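You operate a simulated robot arm through the tools that you are given. There is no shell and no other tool.

You run a simulated robot arm. Do the job below in one go: nothing can be reset, and whatever is moved stays where it is left.

Task
Put things in order on the top of the wooden bench. At the end: the grey bearing block stands where the purple brake pad stood; the purple brake pad stands where the black stub stood; the black stub stands where the orange bearing block stood; the orange bearing block is in the brown carton (marked "FOAM"); whatever was shut is shut again. Leave all else as you found it, and nothing knocked over.

The check looks at the end state, three seconds after you hand in, the way a careful person would. Anything else that was tipped, shoved, dropped, spilled or broken makes it a failure.

Robot
A 6-joint arm with a two-finger parallel gripper, fixed in place. Base frame: the origin is at the foot of the arm, x ahead of it, y to its left, z up; the work surface is at about z = 0. Readings come in m, degrees, newtons and seconds.
With the tool pointing down near the work surface it reaches from about 0.18 to 0.46 m from the base axis. Its first joint turns from -70.0 to 70.0 degrees. Payload 1.9 kg.
The tool frame sits at the grasp point between the pads (the TCP): z along the fingers, y along the line on which they close. The tips reach 0.023 m beyond it. The gripper opens to 0.094 m. The fingers are 0.038 m wide and 0.01 m thick; the gripper's body (0.054 by 0.096 m) begins 0.039 m behind the TCP.
Orientation is that of the tool frame in the base frame, as a unit quaternion [x, y, z, w]. With the fingers straight down and closing along the base's y, the tool's x points along the base's -x, its y along +y and its z along -z.

Tools
- The arm moves only by the tool send_rows. Its argument "steps" is a list of rows, each a list of 7 numbers: the gripper command, from -1 (shut) to 1 (fully open), values between in proportion, then the shift along the base's x, y, z in m, then the turn, a rotation vector about the base's x, y, z in degrees. In form: [[grip, x, y, z, rx, ry, rz], ...]. A call has 1 to 20 rows; each row shifts and turns the commanded pose from where the row before left it. A row lasts 0.2 s, in which the tool goes at most 0.05 m and 8.6 degrees; a call with a longer step from one row to the next is refused whole, and so is a gripper value outside its range. Where a pose cannot be reached the arm comes as near as it can. A force on the tool above 40 N (or 10 N above the force at the start of the call, whichever is more), or a blocked arm, ends the call early, and 0.2 s more pass. The fingers move at their own pace (about 0.108 m/s each) and stop on an object; they squeeze with about 32 N. The grip force told is the motor's: it shows also when the fingers shut on nothing. Time passes only in rows, and 0.2 s behind the last, so rows that do not move let the fingers close. The reply holds the time, the measured pose of the TCP, the force on the tool along the base axes, the opening and the grip force, in the units named above and with some noise, with the torque about the TCP (base axes, N m) and any sound that the robot's microphone picked up.
- Cameras (640 x 400 px; columns grow to the right, rows downward): "scene" is fixed at [0.053, 0.3176, 0.4298]; the picture's right is [-0.74, -0.68, 0.00], its down [-0.39, 0.42, -0.82] and it looks along [0.56, -0.60, -0.57] (base axes); focal length 214 px, centre (320, 200). "wrist" rides on the gripper at [0.086, 0.016, -0.074] in the tool frame; the picture's right is [-0.18, 0.98, 0.00], its down [-0.58, -0.11, -0.81] and it looks along [-0.79, -0.15, 0.59] (tool axes); focal length 243 px, centre (320, 200). There is no depth. A picture from a camera that has moved, and an enlarged one, comes with that camera's place and axes in the base frame and with its lens. The place of the scene camera against the robot may be out by one fixed shift of up to 0.012 m in any direction.
- camera(camera): a new picture of that camera. No time passes.
- enlarge(camera, box): a new picture of the part [left, top, right, bottom] of that camera's present view, enlarged. No time passes.
- close_job(): hands the job in; it is judged then, once.

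Places have to be worked out from the pictures, the camera data and where the tool is seen. Open the gripper and draw the arm clear of the work before you hand the job in, unless the task says otherwise.

The tools are called after "Request:" as name(argument=value, ...) on one line, values as JSON. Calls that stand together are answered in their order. send_rows: Moves the arm, as the interface text tells. Its arguments: {"type":"object","properties":{"steps":{"type":"array"}},"required":["steps"]} The other tools are called the same way: camera (camera) takes a picture; enlarge (camera, box) takes an enlarged picture of a part of a camera's view; close_job () hands the job in.

At the start:

```text
clock: 0.0
tcp_pos: [0.2839, 0.159, 0.3249]
tcp_rot: [0.0, 1.0, 0.001, 0.001]
contact_force: [0.3, -0.9, -0.1]
moment: [0.0, -0.01, 0.01]
gripper_width: 0.0938
grip_force: 0.1
```

scene: 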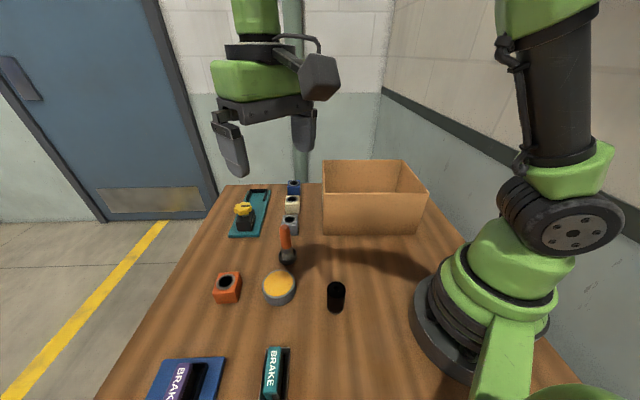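
wrist: 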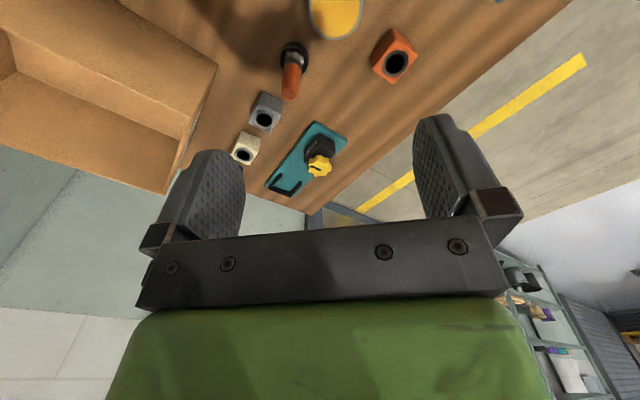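

I start by looking more closely at the scene before any move: the bench has a grey, a cream, a blue and an orange bearing block, a black stub, a purple pad on a blue mat and a teal pad. I enlarge parts of both views.

Request:
enlarge(camera="scene", box=[200, 150, 440, 300])

Request:
enlarge(camera="scene", box=[100, 250, 420, 400])

Request:
enlarge(camera="wrist", box=[200, 0, 520, 200])

```text
2.67 times, centred on (320, 225) of scene
camera zoom: at [0.053, 0.3176, 0.4298], right [-0.74, -0.68, 0.0], down [-0.39, 0.42, -0.82], along [0.56, -0.6, -0.57], focal length 572 px, centre (320, 133)
```

zoom: 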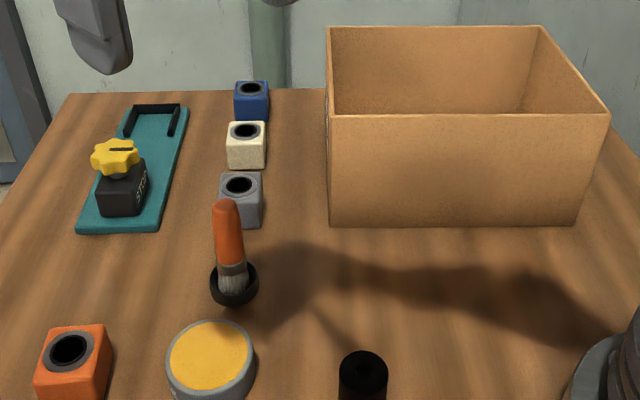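

```text
2.00 times, centred on (260, 325) of scene
camera zoom: at [0.053, 0.3176, 0.4298], right [-0.74, -0.68, 0.0], down [-0.39, 0.42, -0.82], along [0.56, -0.6, -0.57], focal length 429 px, centre (440, -50)
```

zoom: 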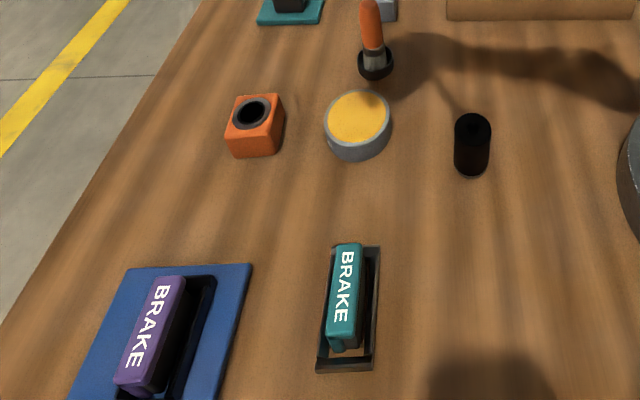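

```text
2.00 times, centred on (360, 100) of wrist
camera zoom: at [0.1969, 0.1754, 0.3973], right [0.18, 0.98, 0.0], down [0.58, -0.11, 0.81], along [0.79, -0.15, -0.59], focal length 485 px, centre (240, 400)
```

zoom: 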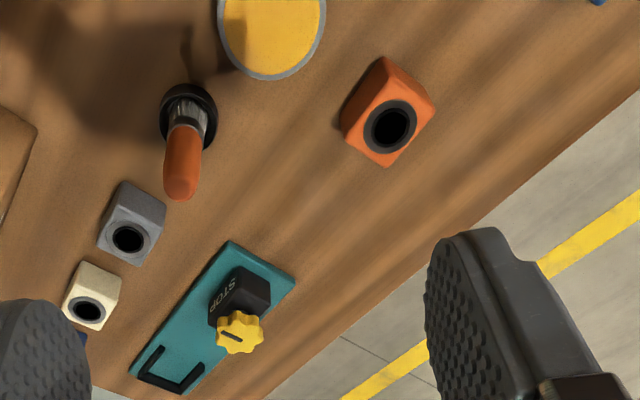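

Rough estimates from the scene view: stub near (0.19, 0.12), orange block near (0.38, 0.26), purple pad near (0.26, 0.39), grey block near (0.43, 0.04), carton centred near (0.32, -0.18) and about 0.14 tall. I turn the tool toward the purple pad at height to see it with the wrist camera.

Request:
send_rows(steps=[[1, -0.014, 0.008, 0, 0, 0, 7], [1, -0.014, 0.008, 0, 0, 0, 7], [1, -0.014, 0.008, 0, 0, 0, 7], [1, -0.014, 0.008, 0, 0, 0, 7], [1, -0.014, 0.008, 0, 0, 0, 7], [1, -0.014, 0.008, 0, 0, 0, 7], [1, -0.014, 0.008, 0, 0, 0, 7], [1, -0.014, 0.008, 0, 0, 0, 7]])

Request:
camera(camera="wrist")

Request:
camera(camera="scene")

```text
clock: 1.8
tcp_pos: [0.1732, 0.2232, 0.3244]
tcp_rot: [-0.47, 0.883, 0.001, 0.001]
contact_force: [0.2, 0.0, -0.4]
moment: [-0.01, -0.03, -0.02]
gripper_width: 0.0937
grip_force: 0.0
```

```text
taken
camera wrist: at [0.1097, 0.1603, 0.398], right [-0.71, 0.7, 0.0], down [0.42, 0.42, 0.81], along [0.56, 0.58, -0.59], focal length 243 px, centre (320, 200)
```

wrist: 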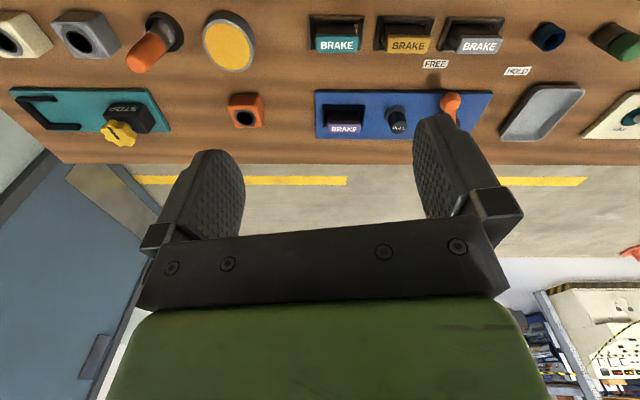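

```text
taken
```

scene: 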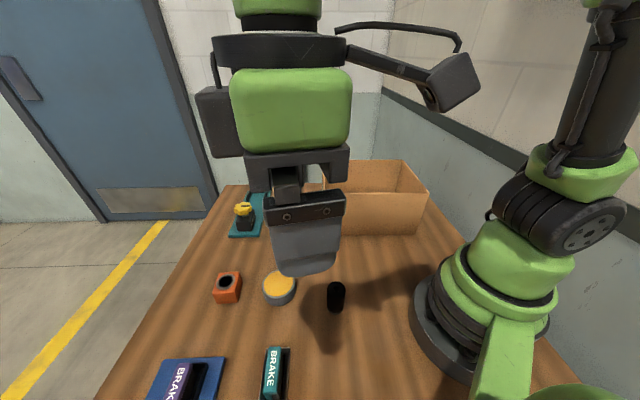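

The purple pad sits on a blue board that also carries a knob and an orange lever with labels "FREE" and "HOLD", so it may be a clamp. I enlarge this region.

Request:
enlarge(camera="wrist", box=[290, 0, 610, 200])

Request:
enlarge(camera="wrist", box=[310, 70, 470, 170])

Request:
enlarge(camera="wrist", box=[0, 0, 320, 200])

Request:
enlarge(camera="wrist", box=[480, 0, 640, 160])

```text
2.00 times, centred on (450, 100) of wrist
camera zoom: at [0.1097, 0.1603, 0.398], right [-0.71, 0.7, 0.0], down [0.42, 0.42, 0.81], along [0.56, 0.58, -0.59], focal length 485 px, centre (60, 400)
```

zoom: 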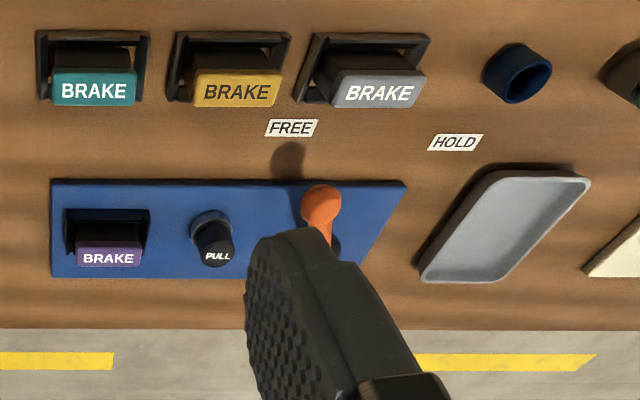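

```text
4.00 times, centred on (390, 120) of wrist
camera zoom: at [0.1097, 0.1603, 0.398], right [-0.71, 0.7, 0.0], down [0.42, 0.42, 0.81], along [0.56, 0.58, -0.59], focal length 970 px, centre (40, 520)
```

zoom: 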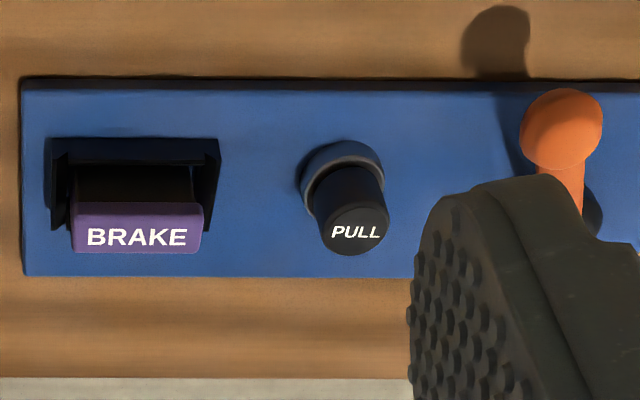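

```text
2.00 times, centred on (160, 100) of wrist
camera zoom: at [0.1097, 0.1603, 0.398], right [-0.71, 0.7, 0.0], down [0.42, 0.42, 0.81], along [0.56, 0.58, -0.59], focal length 485 px, centre (640, 400)
```

zoom: 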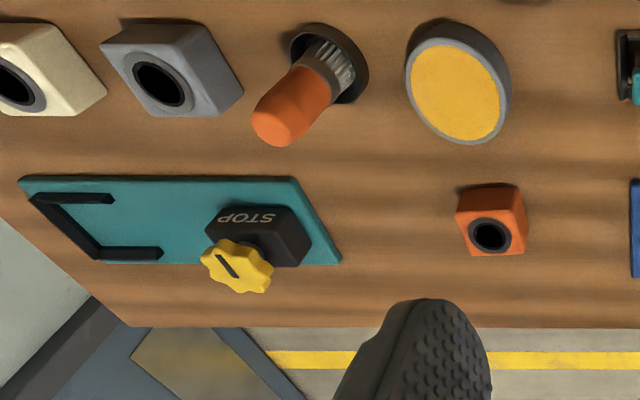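

```text
2.50 times, centred on (560, 80) of wrist
camera zoom: at [0.1097, 0.1603, 0.398], right [-0.71, 0.7, 0.0], down [0.42, 0.42, 0.81], along [0.56, 0.58, -0.59], focal length 606 px, centre (-280, 500)
```

zoom: 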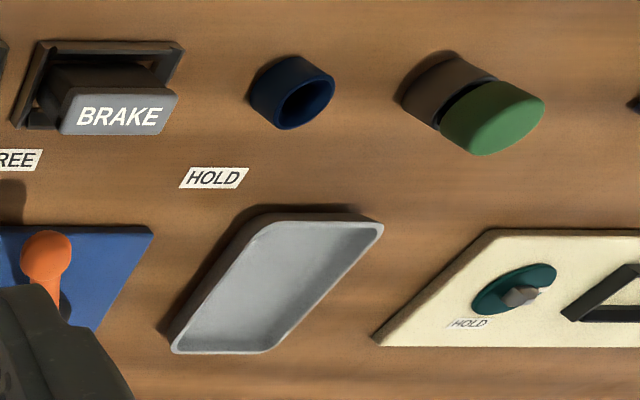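

The blue board holds the purple pad in a dark frame, with a PULL knob and an orange lever (FREE/HOLD). My finger hides the lever, so I turn the camera a bit further left for a clear view.

Request:
send_rows(steps=[[1, -0.01, 0.015, -0.01, 0, 0, 6], [1, -0.01, 0.015, -0.01, 0, 0, 6], [1, 0, 0, -0.01, 0, 0, 6]])

Request:
camera(camera="wrist")

Request:
enlarge(camera="wrist", box=[240, 0, 440, 125])

```text
clock: 2.6
tcp_pos: [0.1532, 0.2541, 0.2936]
tcp_rot: [-0.602, 0.798, 0.002, 0.0]
contact_force: [-0.1, -0.1, 1.3]
moment: [-0.01, 0.02, -0.01]
gripper_width: 0.094
grip_force: 0.1
```

```text
taken
camera wrist: at [0.1126, 0.1755, 0.3667], right [-0.89, 0.45, 0.0], down [0.27, 0.53, 0.81], along [0.36, 0.72, -0.59], focal length 243 px, centre (320, 200)
```

wrist: 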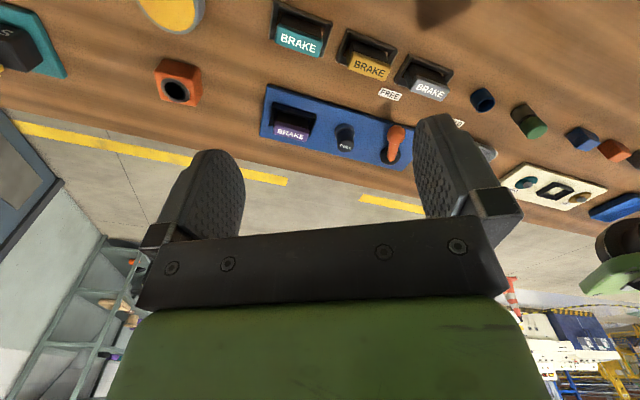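

```text
3.20 times, centred on (340, 62) of wrist
camera zoom: at [0.1126, 0.1755, 0.3667], right [-0.89, 0.45, 0.0], down [0.27, 0.53, 0.81], along [0.36, 0.72, -0.59], focal length 776 px, centre (256, 640)
```

zoom: 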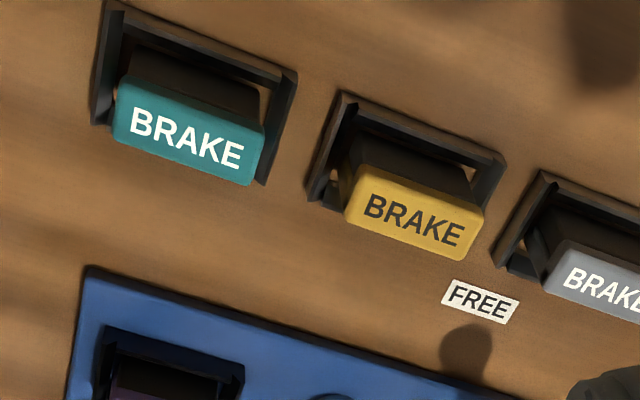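

Request:
enlarge(camera="wrist", box=[255, 75, 415, 175])

Request:
enlarge(camera="wrist", box=[440, 60, 640, 240])

Request:
enlarge(camera="scene", box=[140, 320, 300, 400])

```text
4.00 times, centred on (335, 125) of wrist
camera zoom: at [0.1126, 0.1755, 0.3667], right [-0.89, 0.45, 0.0], down [0.27, 0.53, 0.81], along [0.36, 0.72, -0.59], focal length 970 px, centre (260, 500)
```

zoom: 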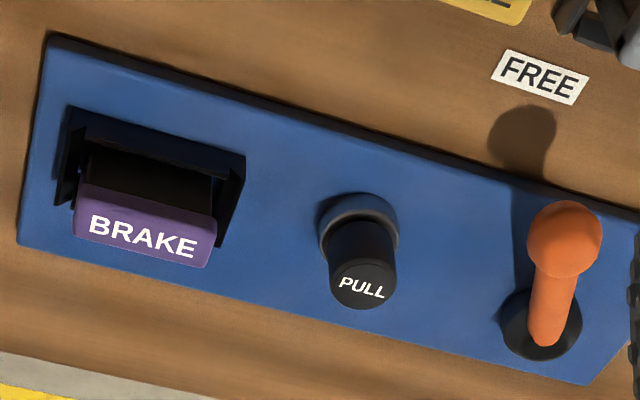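

```text
2.22 times, centred on (540, 150) of wrist
camera zoom: at [0.1126, 0.1755, 0.3667], right [-0.89, 0.45, 0.0], down [0.27, 0.53, 0.81], along [0.36, 0.72, -0.59], focal length 539 px, centre (-169, 311)
```

zoom: 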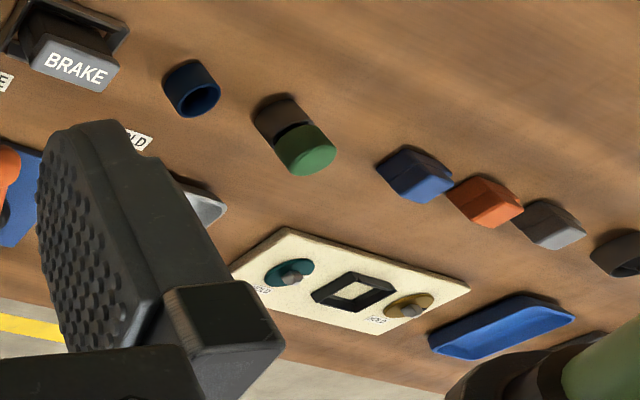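

```text
4.00 times, centred on (220, 360) of scene
camera zoom: at [0.053, 0.3176, 0.4298], right [-0.74, -0.68, 0.0], down [-0.39, 0.42, -0.82], along [0.56, -0.6, -0.57], focal length 858 px, centre (720, -440)
```

zoom: 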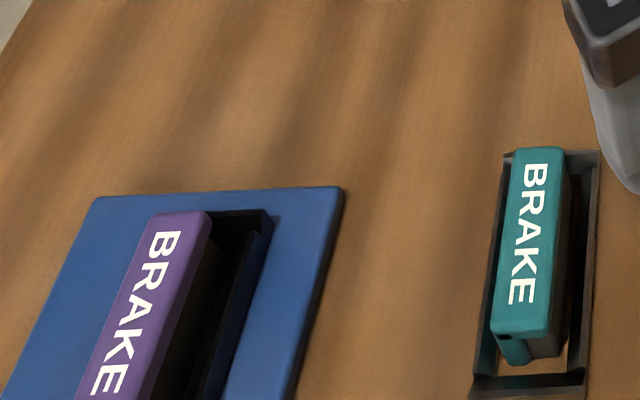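

The lever sits at about (0.14, 0.54) and points at the FREE label, so the purple pad's holder seems to be set free. I move nearer to the purple pad, with the tool aligned to the bench, to see its frame and shape.

Request:
send_rows(steps=[[1, 0.018, 0.022, -0.02, 0, 0, -6], [1, 0.018, 0.022, -0.02, 0, 0, -6], [1, 0.018, 0.022, -0.02, 0, 0, -6], [1, 0.018, 0.022, -0.02, 0, 0, -6], [1, 0.018, 0.022, -0.02, 0, 0, -5]])

Request:
camera(camera="wrist")

Request:
enlarge(camera="wrist", box=[220, 20, 460, 170])

```text
clock: 3.8
tcp_pos: [0.2433, 0.3625, 0.1948]
tcp_rot: [-0.382, 0.924, 0.002, 0.0]
contact_force: [-0.4, -0.9, 0.1]
moment: [-0.01, -0.02, 0.03]
gripper_width: 0.0941
grip_force: 0.1
```

```text
taken
camera wrist: at [0.1703, 0.3122, 0.2675], right [-0.56, 0.83, 0.0], down [0.49, 0.33, 0.81], along [0.67, 0.45, -0.59], focal length 243 px, centre (320, 200)
```

wrist: 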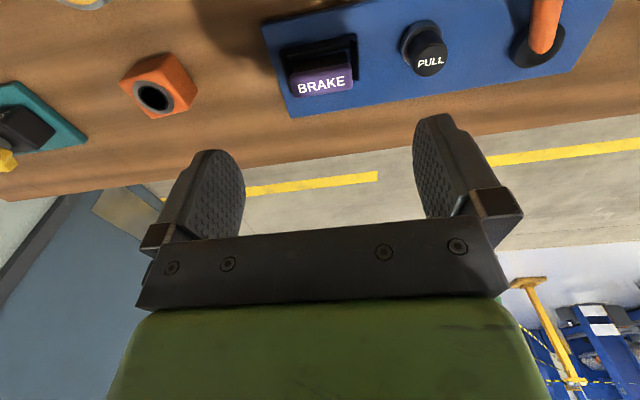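

```text
2.67 times, centred on (340, 95) of wrist
camera zoom: at [0.1703, 0.3122, 0.2675], right [-0.56, 0.83, 0.0], down [0.49, 0.33, 0.81], along [0.67, 0.45, -0.59], focal length 647 px, centre (267, 480)
```

zoom: 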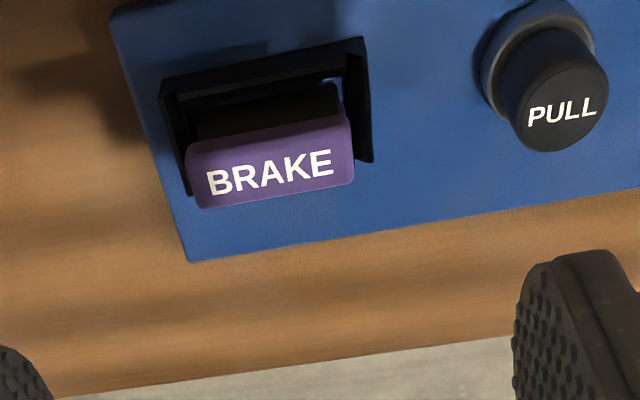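

The purple pad's top is at about (0.262, 0.377, 0.056), in a ring-shaped frame about 0.07 m long along the bench. I turn the tool by 90 degrees to look along the bench and judge the frame's width.

Request:
send_rows(steps=[[1, 0, 0, 0, 0, 0, -8], [1, 0, 0, 0, 0, 0, -8], [1, 0, 0, 0, 0, 0, -8], [1, 0, 0, 0, 0, 0, -8], [1, 0, 0, 0, 0, 0, -8], [1, 0, 0, 0, 0, 0, -8], [1, 0, 0, 0, 0, 0, -8], [1, 0, 0, 0, 0, 0, -8], [1, 0, 0, 0, 0, 0, -8], [1, 0, 0, 0, 0, 0, -8], [1, 0, 0, 0, 0, 0, -8], [1, 0, 0, 0, 0, 0, -2]])

Request:
camera(camera="wrist")

Request:
enlarge(camera="wrist", box=[200, 0, 440, 150])

Request:
camera(camera="scene")

```text
clock: 6.4
tcp_pos: [0.2433, 0.3633, 0.1951]
tcp_rot: [0.384, 0.923, 0.0, 0.002]
contact_force: [0.4, -0.1, -0.3]
moment: [-0.01, 0.0, -0.03]
gripper_width: 0.0936
grip_force: 0.0
```

```text
taken
camera wrist: at [0.1915, 0.4356, 0.2672], right [0.83, 0.56, 0.0], down [0.33, -0.49, 0.81], along [0.46, -0.67, -0.59], focal length 243 px, centre (320, 200)
```

wrist: 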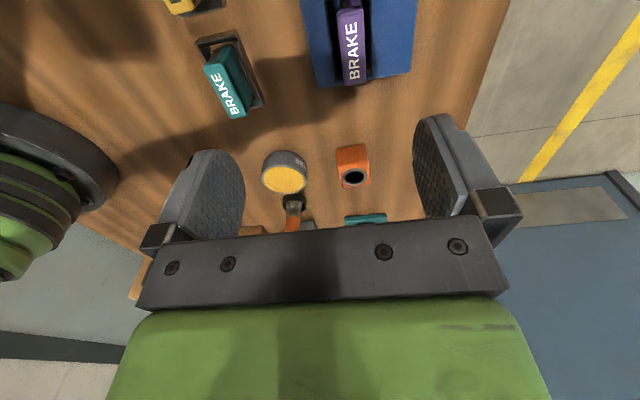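

```text
2.67 times, centred on (320, 75) of wrist
camera zoom: at [0.1915, 0.4356, 0.2672], right [0.83, 0.56, 0.0], down [0.33, -0.49, 0.81], along [0.46, -0.67, -0.59], focal length 647 px, centre (320, 533)
```

zoom: 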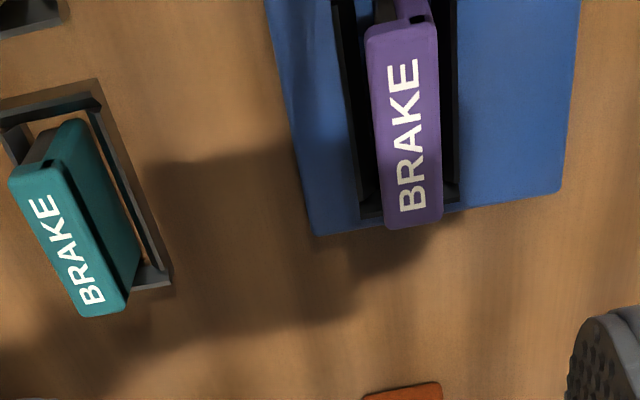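

```text
taken
```

scene: 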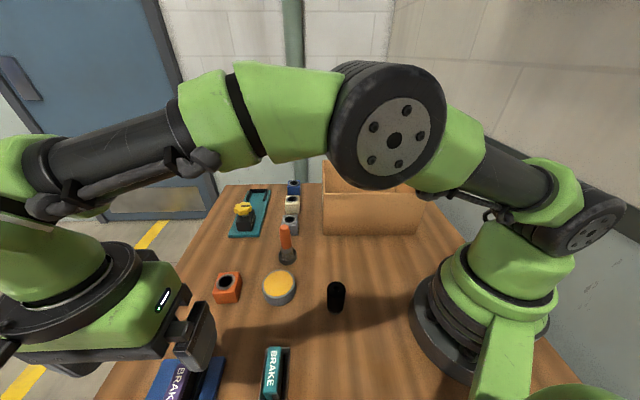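

The purple pad is narrow (about 0.02 m) and its dark frame is about 0.04 m wide outside. I enlarge further on the pad's frame and on the orange block to compare sizes.

Request:
enlarge(camera="wrist", box=[290, 0, 420, 90])

Request:
enlarge(camera="wrist", box=[250, 130, 410, 230])

Request:
enlarge(camera="scene", box=[130, 340, 230, 400])

Request:
enlarge(camera="scene", box=[200, 180, 360, 310])

```text
4.44 times, centred on (355, 45) of wrist
camera zoom: at [0.1915, 0.4356, 0.2672], right [0.83, 0.56, 0.0], down [0.33, -0.49, 0.81], along [0.46, -0.67, -0.59], focal length 1078 px, centre (164, 889)
```

zoom: 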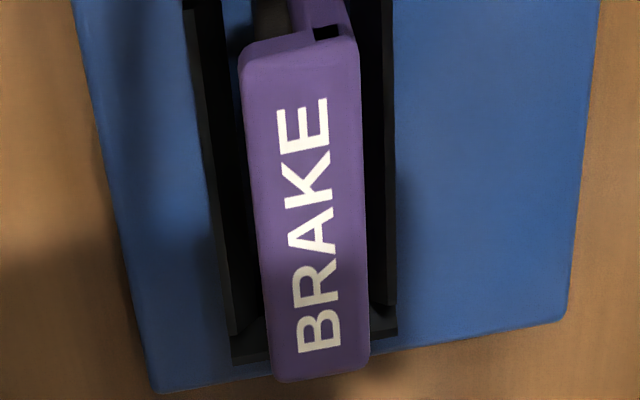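

```text
4.00 times, centred on (330, 180) of wrist
camera zoom: at [0.1915, 0.4356, 0.2672], right [0.83, 0.56, 0.0], down [0.33, -0.49, 0.81], along [0.46, -0.67, -0.59], focal length 970 px, centre (280, 280)
```

zoom: 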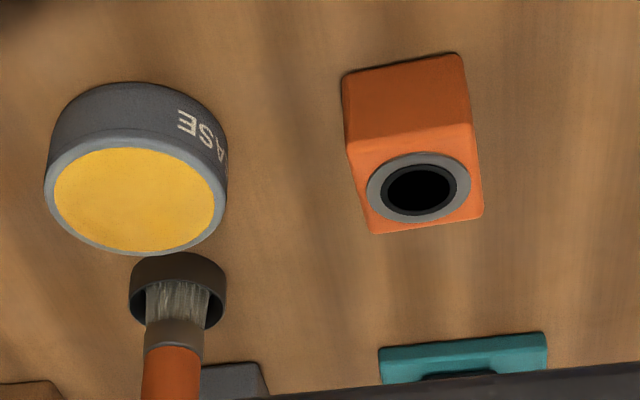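

```text
6.40 times, centred on (180, 370) of scene
camera zoom: at [0.053, 0.3176, 0.4298], right [-0.74, -0.68, 0.0], down [-0.39, 0.42, -0.82], along [0.56, -0.6, -0.57], focal length 1373 px, centre (1216, -888)
```

zoom: 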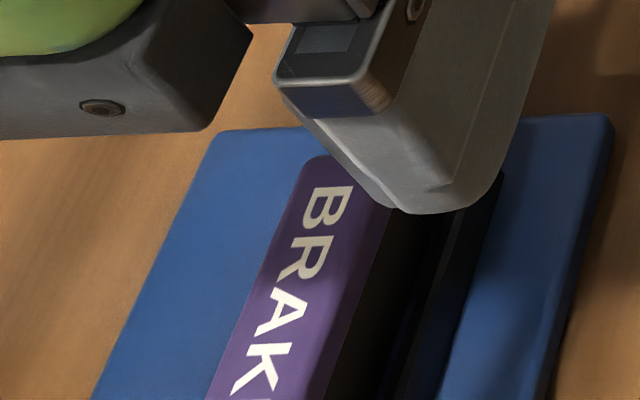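

```text
3.08 times, centred on (280, 245) of scene
camera zoom: at [0.053, 0.3176, 0.4298], right [-0.74, -0.68, 0.0], down [-0.39, 0.42, -0.82], along [0.56, -0.6, -0.57], focal length 660 px, centre (443, 62)
```

zoom: 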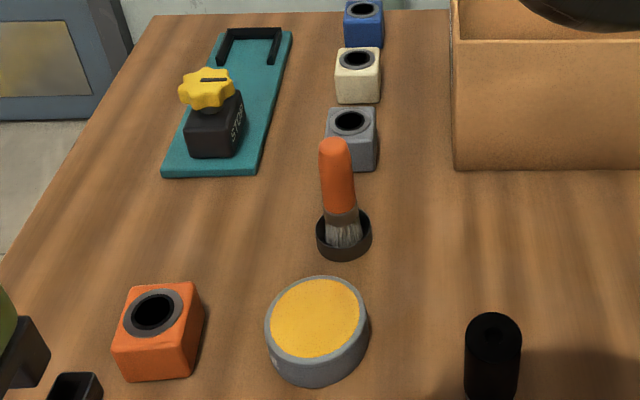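

The orange block is about 0.042 m wide, centred near (0.37, 0.257) with its edges turned about 50 degrees; the pad's ring is only about 0.04 m wide outside, so a block will have to stand on top of the ring. Next I rise and fly to where I can look into the carton.

Request:
send_rows(steps=[[1, 0, -0.02, 0.04, 0, 0, 0], [1, 0, -0.02, 0.04, 0, 0, 0], [1, 0, -0.03, 0.03, 0, 0, 0], [1, 0, -0.035, 0.03, 0, 0, 1], [1, 0, -0.045, 0, 0, 0, 2], [1, 0, -0.045, 0, 0, 0, 2], [1, 0, -0.045, 0, 0, 0, 2], [1, 0, -0.045, 0, 0, 0, 2], [1, 0, -0.045, 0, 0, 0, 2], [1, 0, -0.045, 0, 0, 0, 2], [1, 0, -0.04, 0, 0, 0, 2]])

Request:
camera(camera="wrist")

Request:
camera(camera="scene")

```text
clock: 8.8
tcp_pos: [0.2441, -0.0535, 0.3345]
tcp_rot: [0.259, 0.966, 0.002, 0.001]
contact_force: [-0.3, -0.2, 0.2]
moment: [0.01, -0.02, 0.02]
gripper_width: 0.0941
grip_force: 0.1
```

```text
taken
camera wrist: at [0.1754, 0.0037, 0.4075], right [0.65, 0.76, 0.0], down [0.45, -0.39, 0.81], along [0.61, -0.52, -0.59], focal length 243 px, centre (320, 200)
```

wrist: 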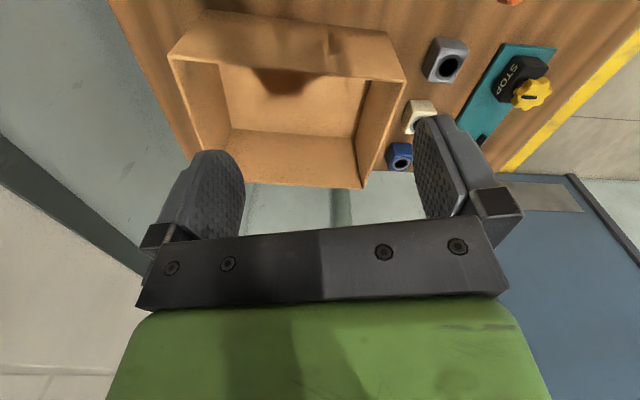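

```text
taken
```

scene: 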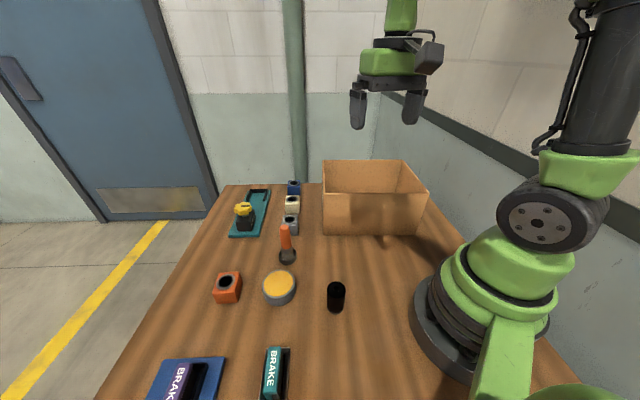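

The carton seems empty; I enlarge to check its inside and look for the FOAM mark.

Request:
enlarge(camera="wrist", box=[140, 0, 440, 200])

Request:
enlarge(camera="scene", box=[300, 140, 460, 250])

Request:
enlarge(camera="wrist", box=[370, 20, 590, 180])

```text
2.00 times, centred on (290, 100) of wrist
camera zoom: at [0.1754, 0.0037, 0.4075], right [0.65, 0.76, 0.0], down [0.45, -0.39, 0.81], along [0.61, -0.52, -0.59], focal length 485 px, centre (380, 400)
```

zoom: 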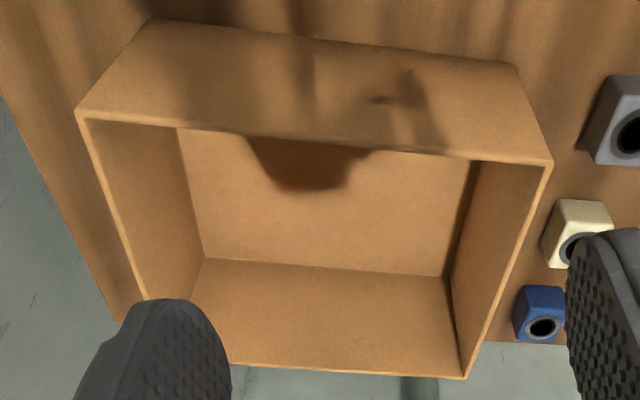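

```text
3.64 times, centred on (380, 195) of scene
camera zoom: at [0.053, 0.3176, 0.4298], right [-0.74, -0.68, 0.0], down [-0.39, 0.42, -0.82], along [0.56, -0.6, -0.57], focal length 780 px, centre (102, 218)
```

zoom: 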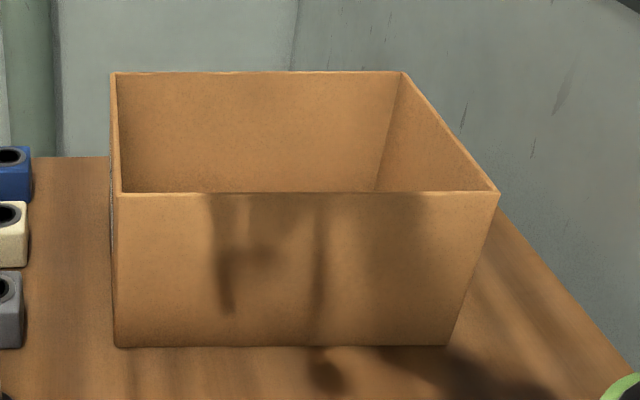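

```text
2.50 times, centred on (480, 100) of wrist
camera zoom: at [0.1754, 0.0037, 0.4075], right [0.65, 0.76, 0.0], down [0.45, -0.39, 0.81], along [0.61, -0.52, -0.59], focal length 606 px, centre (-80, 450)
```

zoom: 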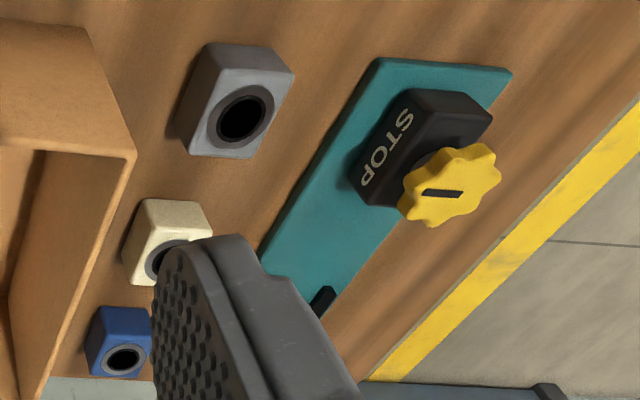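

The carton is empty, open, with its rim at z≈0.14 and centre near (0.32, -0.174). I now fly to above the orange block with the tool turned to 50 degrees.

Request:
send_rows(steps=[[1, 0.012, 0.04, 0, 0, 0, 8], [1, 0.012, 0.04, 0, 0, 0, 8], [1, 0.012, 0.04, 0, 0, 0, 8], [1, 0.012, 0.04, 0, 0, 0, 8], [1, 0.012, 0.04, 0, 0, 0, 8], [1, 0.012, 0.04, 0, 0, 0, 8], [1, 0.012, 0.04, 0, 0, 0, 8], [1, 0.014, 0.01, -0.035, 0, 0, 8], [1, 0.014, 0.01, -0.035, 0, 0, 8], [1, 0.014, 0.01, -0.035, 0, 0, 8], [1, 0, 0, -0.04, 0, 0, 0], [1, 0, 0, -0.04, 0, 0, 0]])

Request:
camera(camera="wrist")

Request:
camera(camera="scene")

```text
clock: 11.4
tcp_pos: [0.3665, 0.259, 0.1469]
tcp_rot: [-0.423, 0.906, 0.002, 0.0]
contact_force: [-0.9, -0.3, 0.5]
moment: [0.01, -0.03, 0.03]
gripper_width: 0.0942
grip_force: 0.1
out of reach, approached as far as the arm can: row 10
```

```text
taken
camera wrist: at [0.297, 0.2029, 0.2196], right [-0.63, 0.77, 0.0], down [0.46, 0.37, 0.81], along [0.62, 0.51, -0.59], focal length 243 px, centre (320, 200)
```

wrist: 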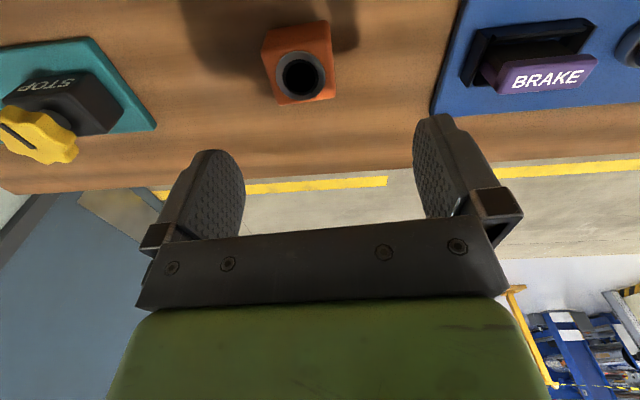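

```text
taken
```

scene: 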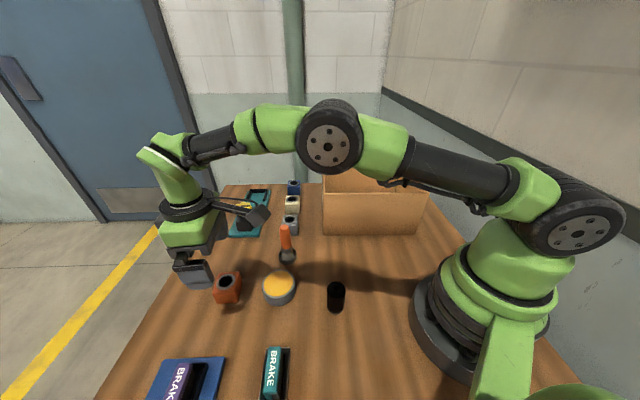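

I'm above the orange block; I enlarge the wrist view to refine the block's centre and angle.

Request:
enlarge(camera="wrist", box=[240, 10, 360, 110])

Request:
enlarge(camera="scene", box=[140, 200, 320, 320])

```text
4.00 times, centred on (300, 60) of wrist
camera zoom: at [0.297, 0.2029, 0.2196], right [-0.63, 0.77, 0.0], down [0.46, 0.37, 0.81], along [0.62, 0.51, -0.59], focal length 970 px, centre (400, 760)
```

zoom: 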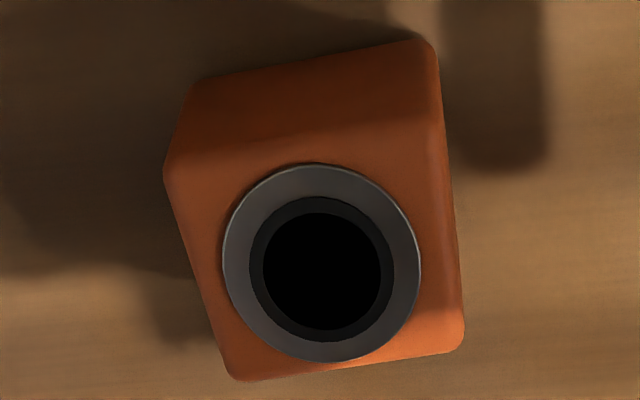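

```text
3.33 times, centred on (230, 260) of scene
camera zoom: at [0.053, 0.3176, 0.4298], right [-0.74, -0.68, 0.0], down [-0.39, 0.42, -0.82], along [0.56, -0.6, -0.57], focal length 715 px, centre (620, 0)
```

zoom: 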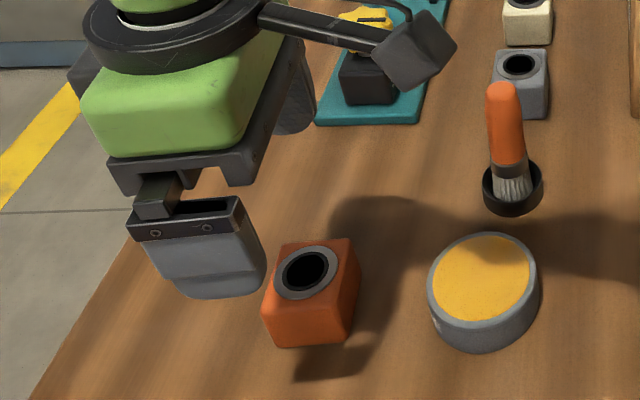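

The block's centre works out to about (0.3735, 0.249), edges at 48 degrees; my tool is some 12 mm off along the closing line. I correct this and descend part way, then check.

Request:
send_rows(steps=[[1, 0.0035, -0.005, 0, 0, 0, -2], [1, 0.0035, -0.005, -0.03, 0, 0, 0], [1, 0, 0, -0.03, 0, 0, 0]])

Request:
camera(camera="wrist")

```text
clock: 12.2
tcp_pos: [0.3721, 0.2493, 0.0881]
tcp_rot: [-0.406, 0.914, 0.002, 0.0]
contact_force: [0.4, 0.0, 0.6]
moment: [-0.01, -0.01, 0.0]
gripper_width: 0.094
grip_force: 0.0
```

```text
taken
camera wrist: at [0.3015, 0.1957, 0.1605], right [-0.61, 0.8, 0.0], down [0.47, 0.36, 0.81], along [0.64, 0.49, -0.59], focal length 243 px, centre (320, 200)
```

wrist: 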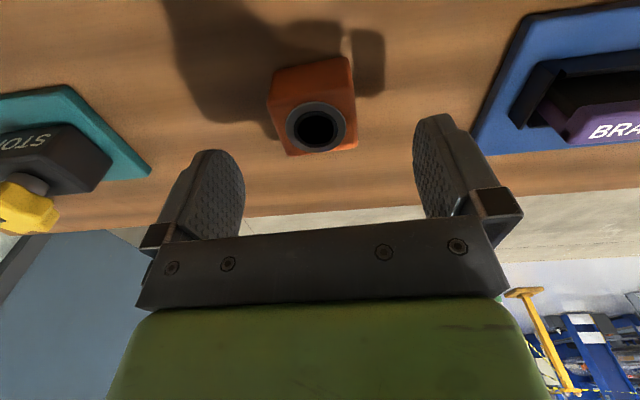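

The block is now centred between the fingers. I go down to z≈0.03 and close.

Request:
send_rows(steps=[[1, 0.001, -0.001, -0.025, 0, 0, 0], [1, 0, 0, -0.02, 0, 0, 0], [1, 0, 0, -0.013, 0, 0, 0], [1, 0, 0, 0, 0, 0, 0]])

Request:
camera(camera="wrist")

```text
clock: 13.2
tcp_pos: [0.3727, 0.2474, 0.0312]
tcp_rot: [-0.407, 0.914, 0.002, 0.0]
contact_force: [0.2, -0.6, -0.4]
moment: [0.0, 0.02, 0.02]
gripper_width: 0.0939
grip_force: 0.1
```

```text
taken
camera wrist: at [0.3023, 0.1941, 0.1041], right [-0.61, 0.79, 0.0], down [0.47, 0.36, 0.81], along [0.64, 0.49, -0.59], focal length 243 px, centre (320, 200)
```

wrist: 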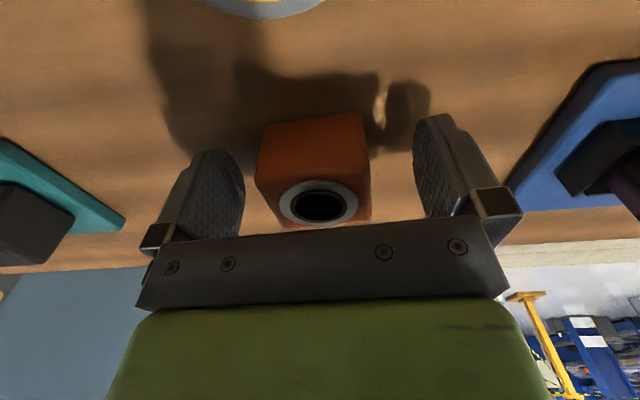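

Height reached with no contact and the block centred. I close the fingers.

Request:
send_rows(steps=[[-1, 0, 0, 0, 0, 0, 0], [-1, 0, 0, 0, 0, 0, 0], [-1, 0, 0, 0, 0, 0, 0]])

```text
clock: 14.0
tcp_pos: [0.3727, 0.2486, 0.0322]
tcp_rot: [-0.407, 0.913, 0.001, 0.001]
contact_force: [0.8, -1.3, 0.5]
moment: [-0.04, -0.15, -0.05]
gripper_width: 0.0498
grip_force: 32.2
```

The block is held (opening 0.050). I lift it, draw back a little and carry it at height toward the carton.

Request:
send_rows(steps=[[-1, 0, 0, 0.02, 0, 0, 0], [-1, 0, 0, 0.04, 0, 0, 0], [-1, 0, 0, 0.04, 0, 0, 0], [-1, -0.012, -0.025, 0.035, 0, 0, -1], [-1, -0.012, -0.03, 0.035, 0, 0, -1], [-1, -0.009, -0.035, 0.03, 0, 0, -1], [-1, 0, -0.04, 0.01, 0, 0, 0], [-1, -0.001, -0.04, 0.01, 0, 0, 0], [-1, -0.001, -0.04, 0, 0, 0, 0], [-1, -0.002, -0.04, 0, 0, 0, 0], [-1, -0.002, -0.04, 0, 0, 0, 0], [-1, -0.002, -0.04, 0, 0, 0, 0], [-1, -0.001, -0.04, 0, 0, 0, 0], [-1, -0.001, -0.04, 0, 0, 0, 0]])

Request:
camera(camera="wrist")

Request:
camera(camera="scene")

```text
clock: 17.0
tcp_pos: [0.3303, -0.165, 0.2498]
tcp_rot: [-0.383, 0.924, 0.002, 0.0]
contact_force: [-0.9, -0.5, -4.6]
moment: [0.0, 0.02, -0.03]
gripper_width: 0.0498
grip_force: 32.5
```

```text
taken
camera wrist: at [0.2568, -0.2146, 0.323], right [-0.57, 0.82, 0.0], down [0.49, 0.33, 0.81], along [0.66, 0.46, -0.59], focal length 243 px, centre (320, 200)
```

wrist: 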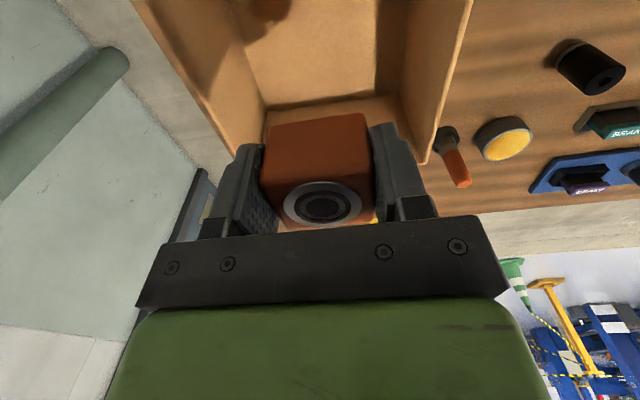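

```text
taken
```

scene: 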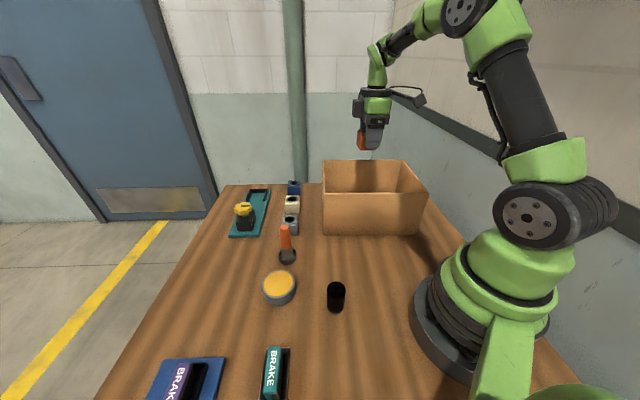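

The tool is over the carton, centred between its walls. I lower the block slowly toward the carton floor.

Request:
send_rows(steps=[[-1, 0, 0, -0.04, 0, 0, 0], [-1, 0, 0, -0.04, 0, 0, 0], [-1, 0, 0, -0.04, 0, 0, 0], [-1, 0, 0, -0.03, 0, 0, 0], [-1, 0, 0, -0.02, 0, 0, 0]])

Request:
camera(camera="wrist")

Request:
enlarge(camera="scene", box=[290, 80, 470, 250])

```text
clock: 18.2
tcp_pos: [0.3309, -0.1654, 0.0774]
tcp_rot: [-0.382, 0.924, 0.002, 0.0]
contact_force: [0.3, -0.3, -3.4]
moment: [-0.01, -0.01, 0.01]
gripper_width: 0.0496
grip_force: 32.2
```

```text
taken
camera wrist: at [0.2566, -0.2147, 0.1509], right [-0.56, 0.83, 0.0], down [0.49, 0.33, 0.81], along [0.67, 0.46, -0.59], focal length 243 px, centre (320, 200)
```

wrist: 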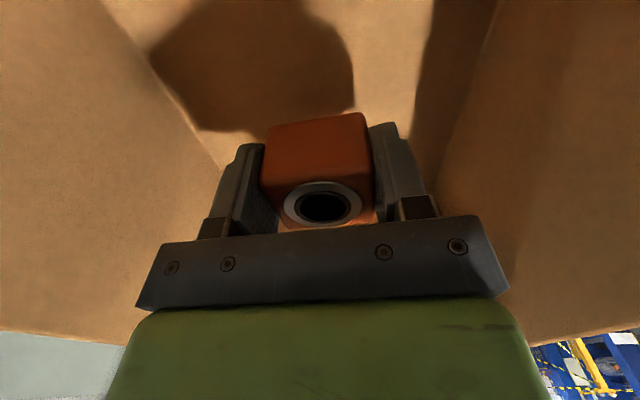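

```text
2.35 times, centred on (380, 165) of scene
camera zoom: at [0.053, 0.3176, 0.4298], right [-0.74, -0.68, 0.0], down [-0.39, 0.42, -0.82], along [0.56, -0.6, -0.57], focal length 505 px, centre (179, 282)
```

zoom: 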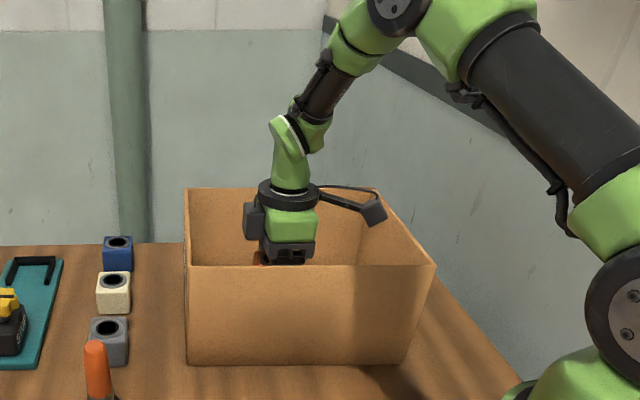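

The block is inside the carton, about 4 cm above the floor. I shift slightly away from the camera-side wall and keep lowering in small steps until contact.

Request:
send_rows(steps=[[-1, 0.008, 0.008, 0, 0, 0, 0], [-1, 0, 0, -0.015, 0, 0, 0], [-1, 0, 0, -0.012, 0, 0, 0], [-1, 0, 0, -0.006, 0, 0, 0], [-1, 0, 0, -0.003, 0, 0, 0], [-1, 0, 0, -0.002, 0, 0, 0]])

Request:
camera(camera="wrist")

```text
clock: 19.6
tcp_pos: [0.3377, -0.1536, 0.0405]
tcp_rot: [-0.383, 0.924, 0.002, -0.001]
contact_force: [-1.3, -0.4, -3.4]
moment: [0.03, 0.01, -0.05]
gripper_width: 0.0498
grip_force: 31.8
```

```text
taken
camera wrist: at [0.2643, -0.205, 0.1144], right [-0.56, 0.83, 0.0], down [0.49, 0.33, 0.81], along [0.67, 0.46, -0.59], focal length 243 px, centre (320, 200)
```

wrist: 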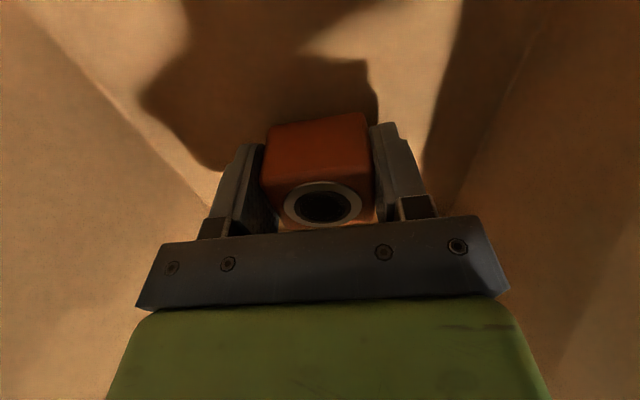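

No contact yet at z=0.0405. I continue in 2 mm steps.

Request:
send_rows(steps=[[-1, 0, 0, -0.002, 0, 0, 0], [-1, 0, 0, -0.002, 0, 0, 0], [-1, 0, 0, 0, 0, 0, 0]])

```text
clock: 20.4
tcp_pos: [0.338, -0.1549, 0.0391]
tcp_rot: [-0.383, 0.924, 0.002, 0.0]
contact_force: [-1.0, -0.1, -4.3]
moment: [-0.07, -0.01, 0.0]
gripper_width: 0.05
grip_force: 31.8
```

Request:
send_rows(steps=[[-1, 0, 0, -0.0015, 0, 0, 0], [-1, 0, 0, 0, 0, 0, 0]])

```text
clock: 21.0
tcp_pos: [0.3382, -0.1537, 0.0373]
tcp_rot: [-0.382, 0.924, 0.002, 0.001]
contact_force: [-6.7, 3.2, 16.6]
moment: [0.07, -0.19, 0.03]
gripper_width: 0.0499
grip_force: 31.9
```

Contact with the carton floor is felt (about 17 N upward). I open the fingers and then rise straight up.

Request:
send_rows(steps=[[-0.3, 0, 0, 0.0005, 0, 0, 0], [0.5, 0, 0, 0, 0, 0, 0], [0.7, 0, 0, 0, 0, 0, 0], [0.7, 0, 0, 0, 0, 0, 0]])

Request:
camera(camera="wrist")

```text
clock: 22.0
tcp_pos: [0.3366, -0.1535, 0.0369]
tcp_rot: [-0.383, 0.924, 0.001, 0.001]
contact_force: [0.3, 0.6, -0.1]
moment: [0.03, 0.04, 0.0]
gripper_width: 0.0802
grip_force: 0.1
```

```text
taken
camera wrist: at [0.2641, -0.2042, 0.1098], right [-0.56, 0.83, 0.0], down [0.49, 0.33, 0.81], along [0.67, 0.46, -0.59], focal length 243 px, centre (320, 200)
```

wrist: 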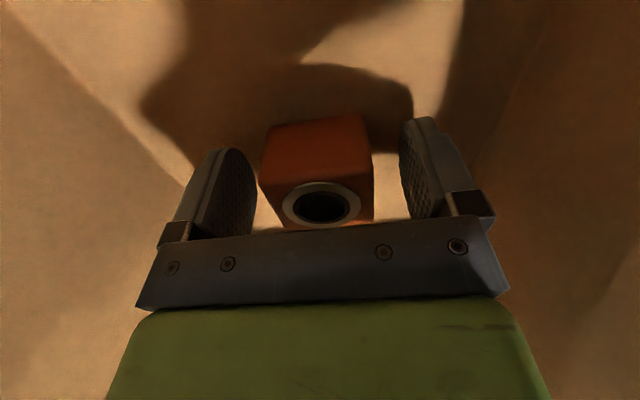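

The orange block stands on the carton floor and is released. I rise clear, then fly toward the black stub, turning the tool to -45 degrees so that the camera stays away from the arm's foot.

Request:
send_rows(steps=[[0.7, 0, 0, 0.02, 0, 0, 0], [0.7, 0, 0, 0.04, 0, 0, 0], [0.7, 0, 0, 0.05, 0, 0, 0], [0.7, 0, 0, 0.05, 0, 0, 0], [0.7, 0, 0, 0.05, 0, 0, 0], [0.7, -0.01225, 0.02, 0, 0, 0, -7.5], [0.7, -0.01225, 0.02, 0, 0, 0, -7.5], [0.7, -0.01225, 0.02, 0, 0, 0, -7.5], [0.7, -0.01225, 0.02, 0, 0, 0, -7.5], [0.7, -0.01225, 0.02, 0, 0, 0, -7.5], [0.7, -0.01225, 0.02, 0, 0, 0, -7.5], [0.7, -0.01225, 0.02, 0, 0, 0, -7.5], [0.7, -0.01225, 0.025, 0, 0, 0, -7.5], [0.7, -0.01225, 0.025, 0, 0, 0, -7.5], [0.7, -0.01225, 0.025, 0, 0, 0, -7.5], [0.7, -0.01225, 0.03, 0, 0, 0, -7.5], [0.7, -0.01225, 0.03, 0, 0, 0, -7.5]])

Request:
camera(camera="wrist")

Request:
camera(camera="scene")

```text
clock: 25.6
tcp_pos: [0.1915, 0.1223, 0.2488]
tcp_rot: [0.383, 0.924, 0.001, 0.001]
contact_force: [0.1, 0.8, 0.8]
moment: [0.01, -0.04, -0.01]
gripper_width: 0.0801
grip_force: 0.0
```

```text
taken
camera wrist: at [0.1412, 0.1932, 0.3207], right [0.83, 0.56, 0.0], down [0.33, -0.49, 0.81], along [0.46, -0.67, -0.59], focal length 243 px, centre (320, 200)
```

wrist: 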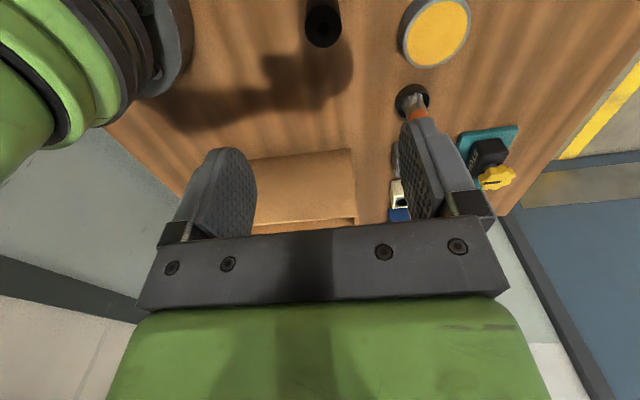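

```text
taken
```

scene: 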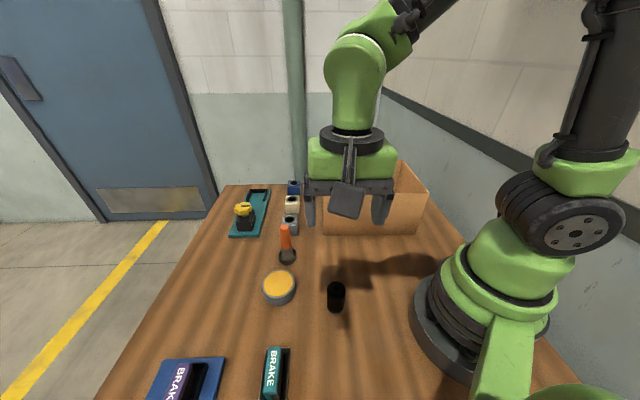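

The stub appears right below the tool. I enlarge it to refine the position.

Request:
enlarge(camera="wrist", box=[270, 0, 380, 70])

Request:
enlarge(camera="scene", box=[290, 260, 390, 330])

```text
5.71 times, centred on (325, 35) of wrist
camera zoom: at [0.1412, 0.1932, 0.3207], right [0.83, 0.56, 0.0], down [0.33, -0.49, 0.81], along [0.46, -0.67, -0.59], focal length 1386 px, centre (291, 1143)
```

zoom: 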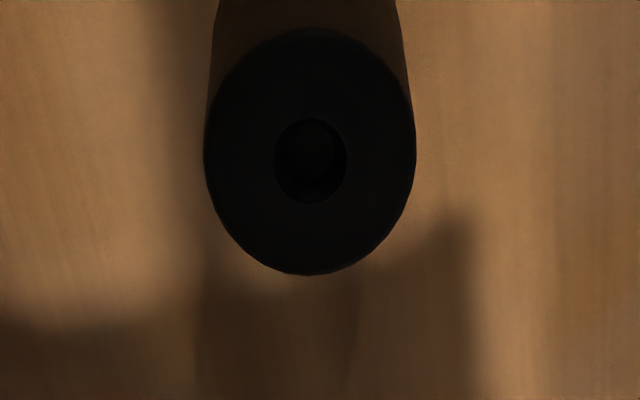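

```text
5.71 times, centred on (340, 295) of scene
camera zoom: at [0.053, 0.3176, 0.4298], right [-0.74, -0.68, 0.0], down [-0.39, 0.42, -0.82], along [0.56, -0.6, -0.57], focal length 1226 px, centre (206, -343)
```

zoom: 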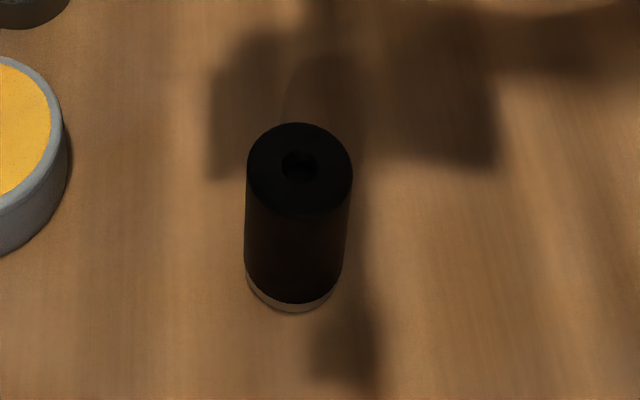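

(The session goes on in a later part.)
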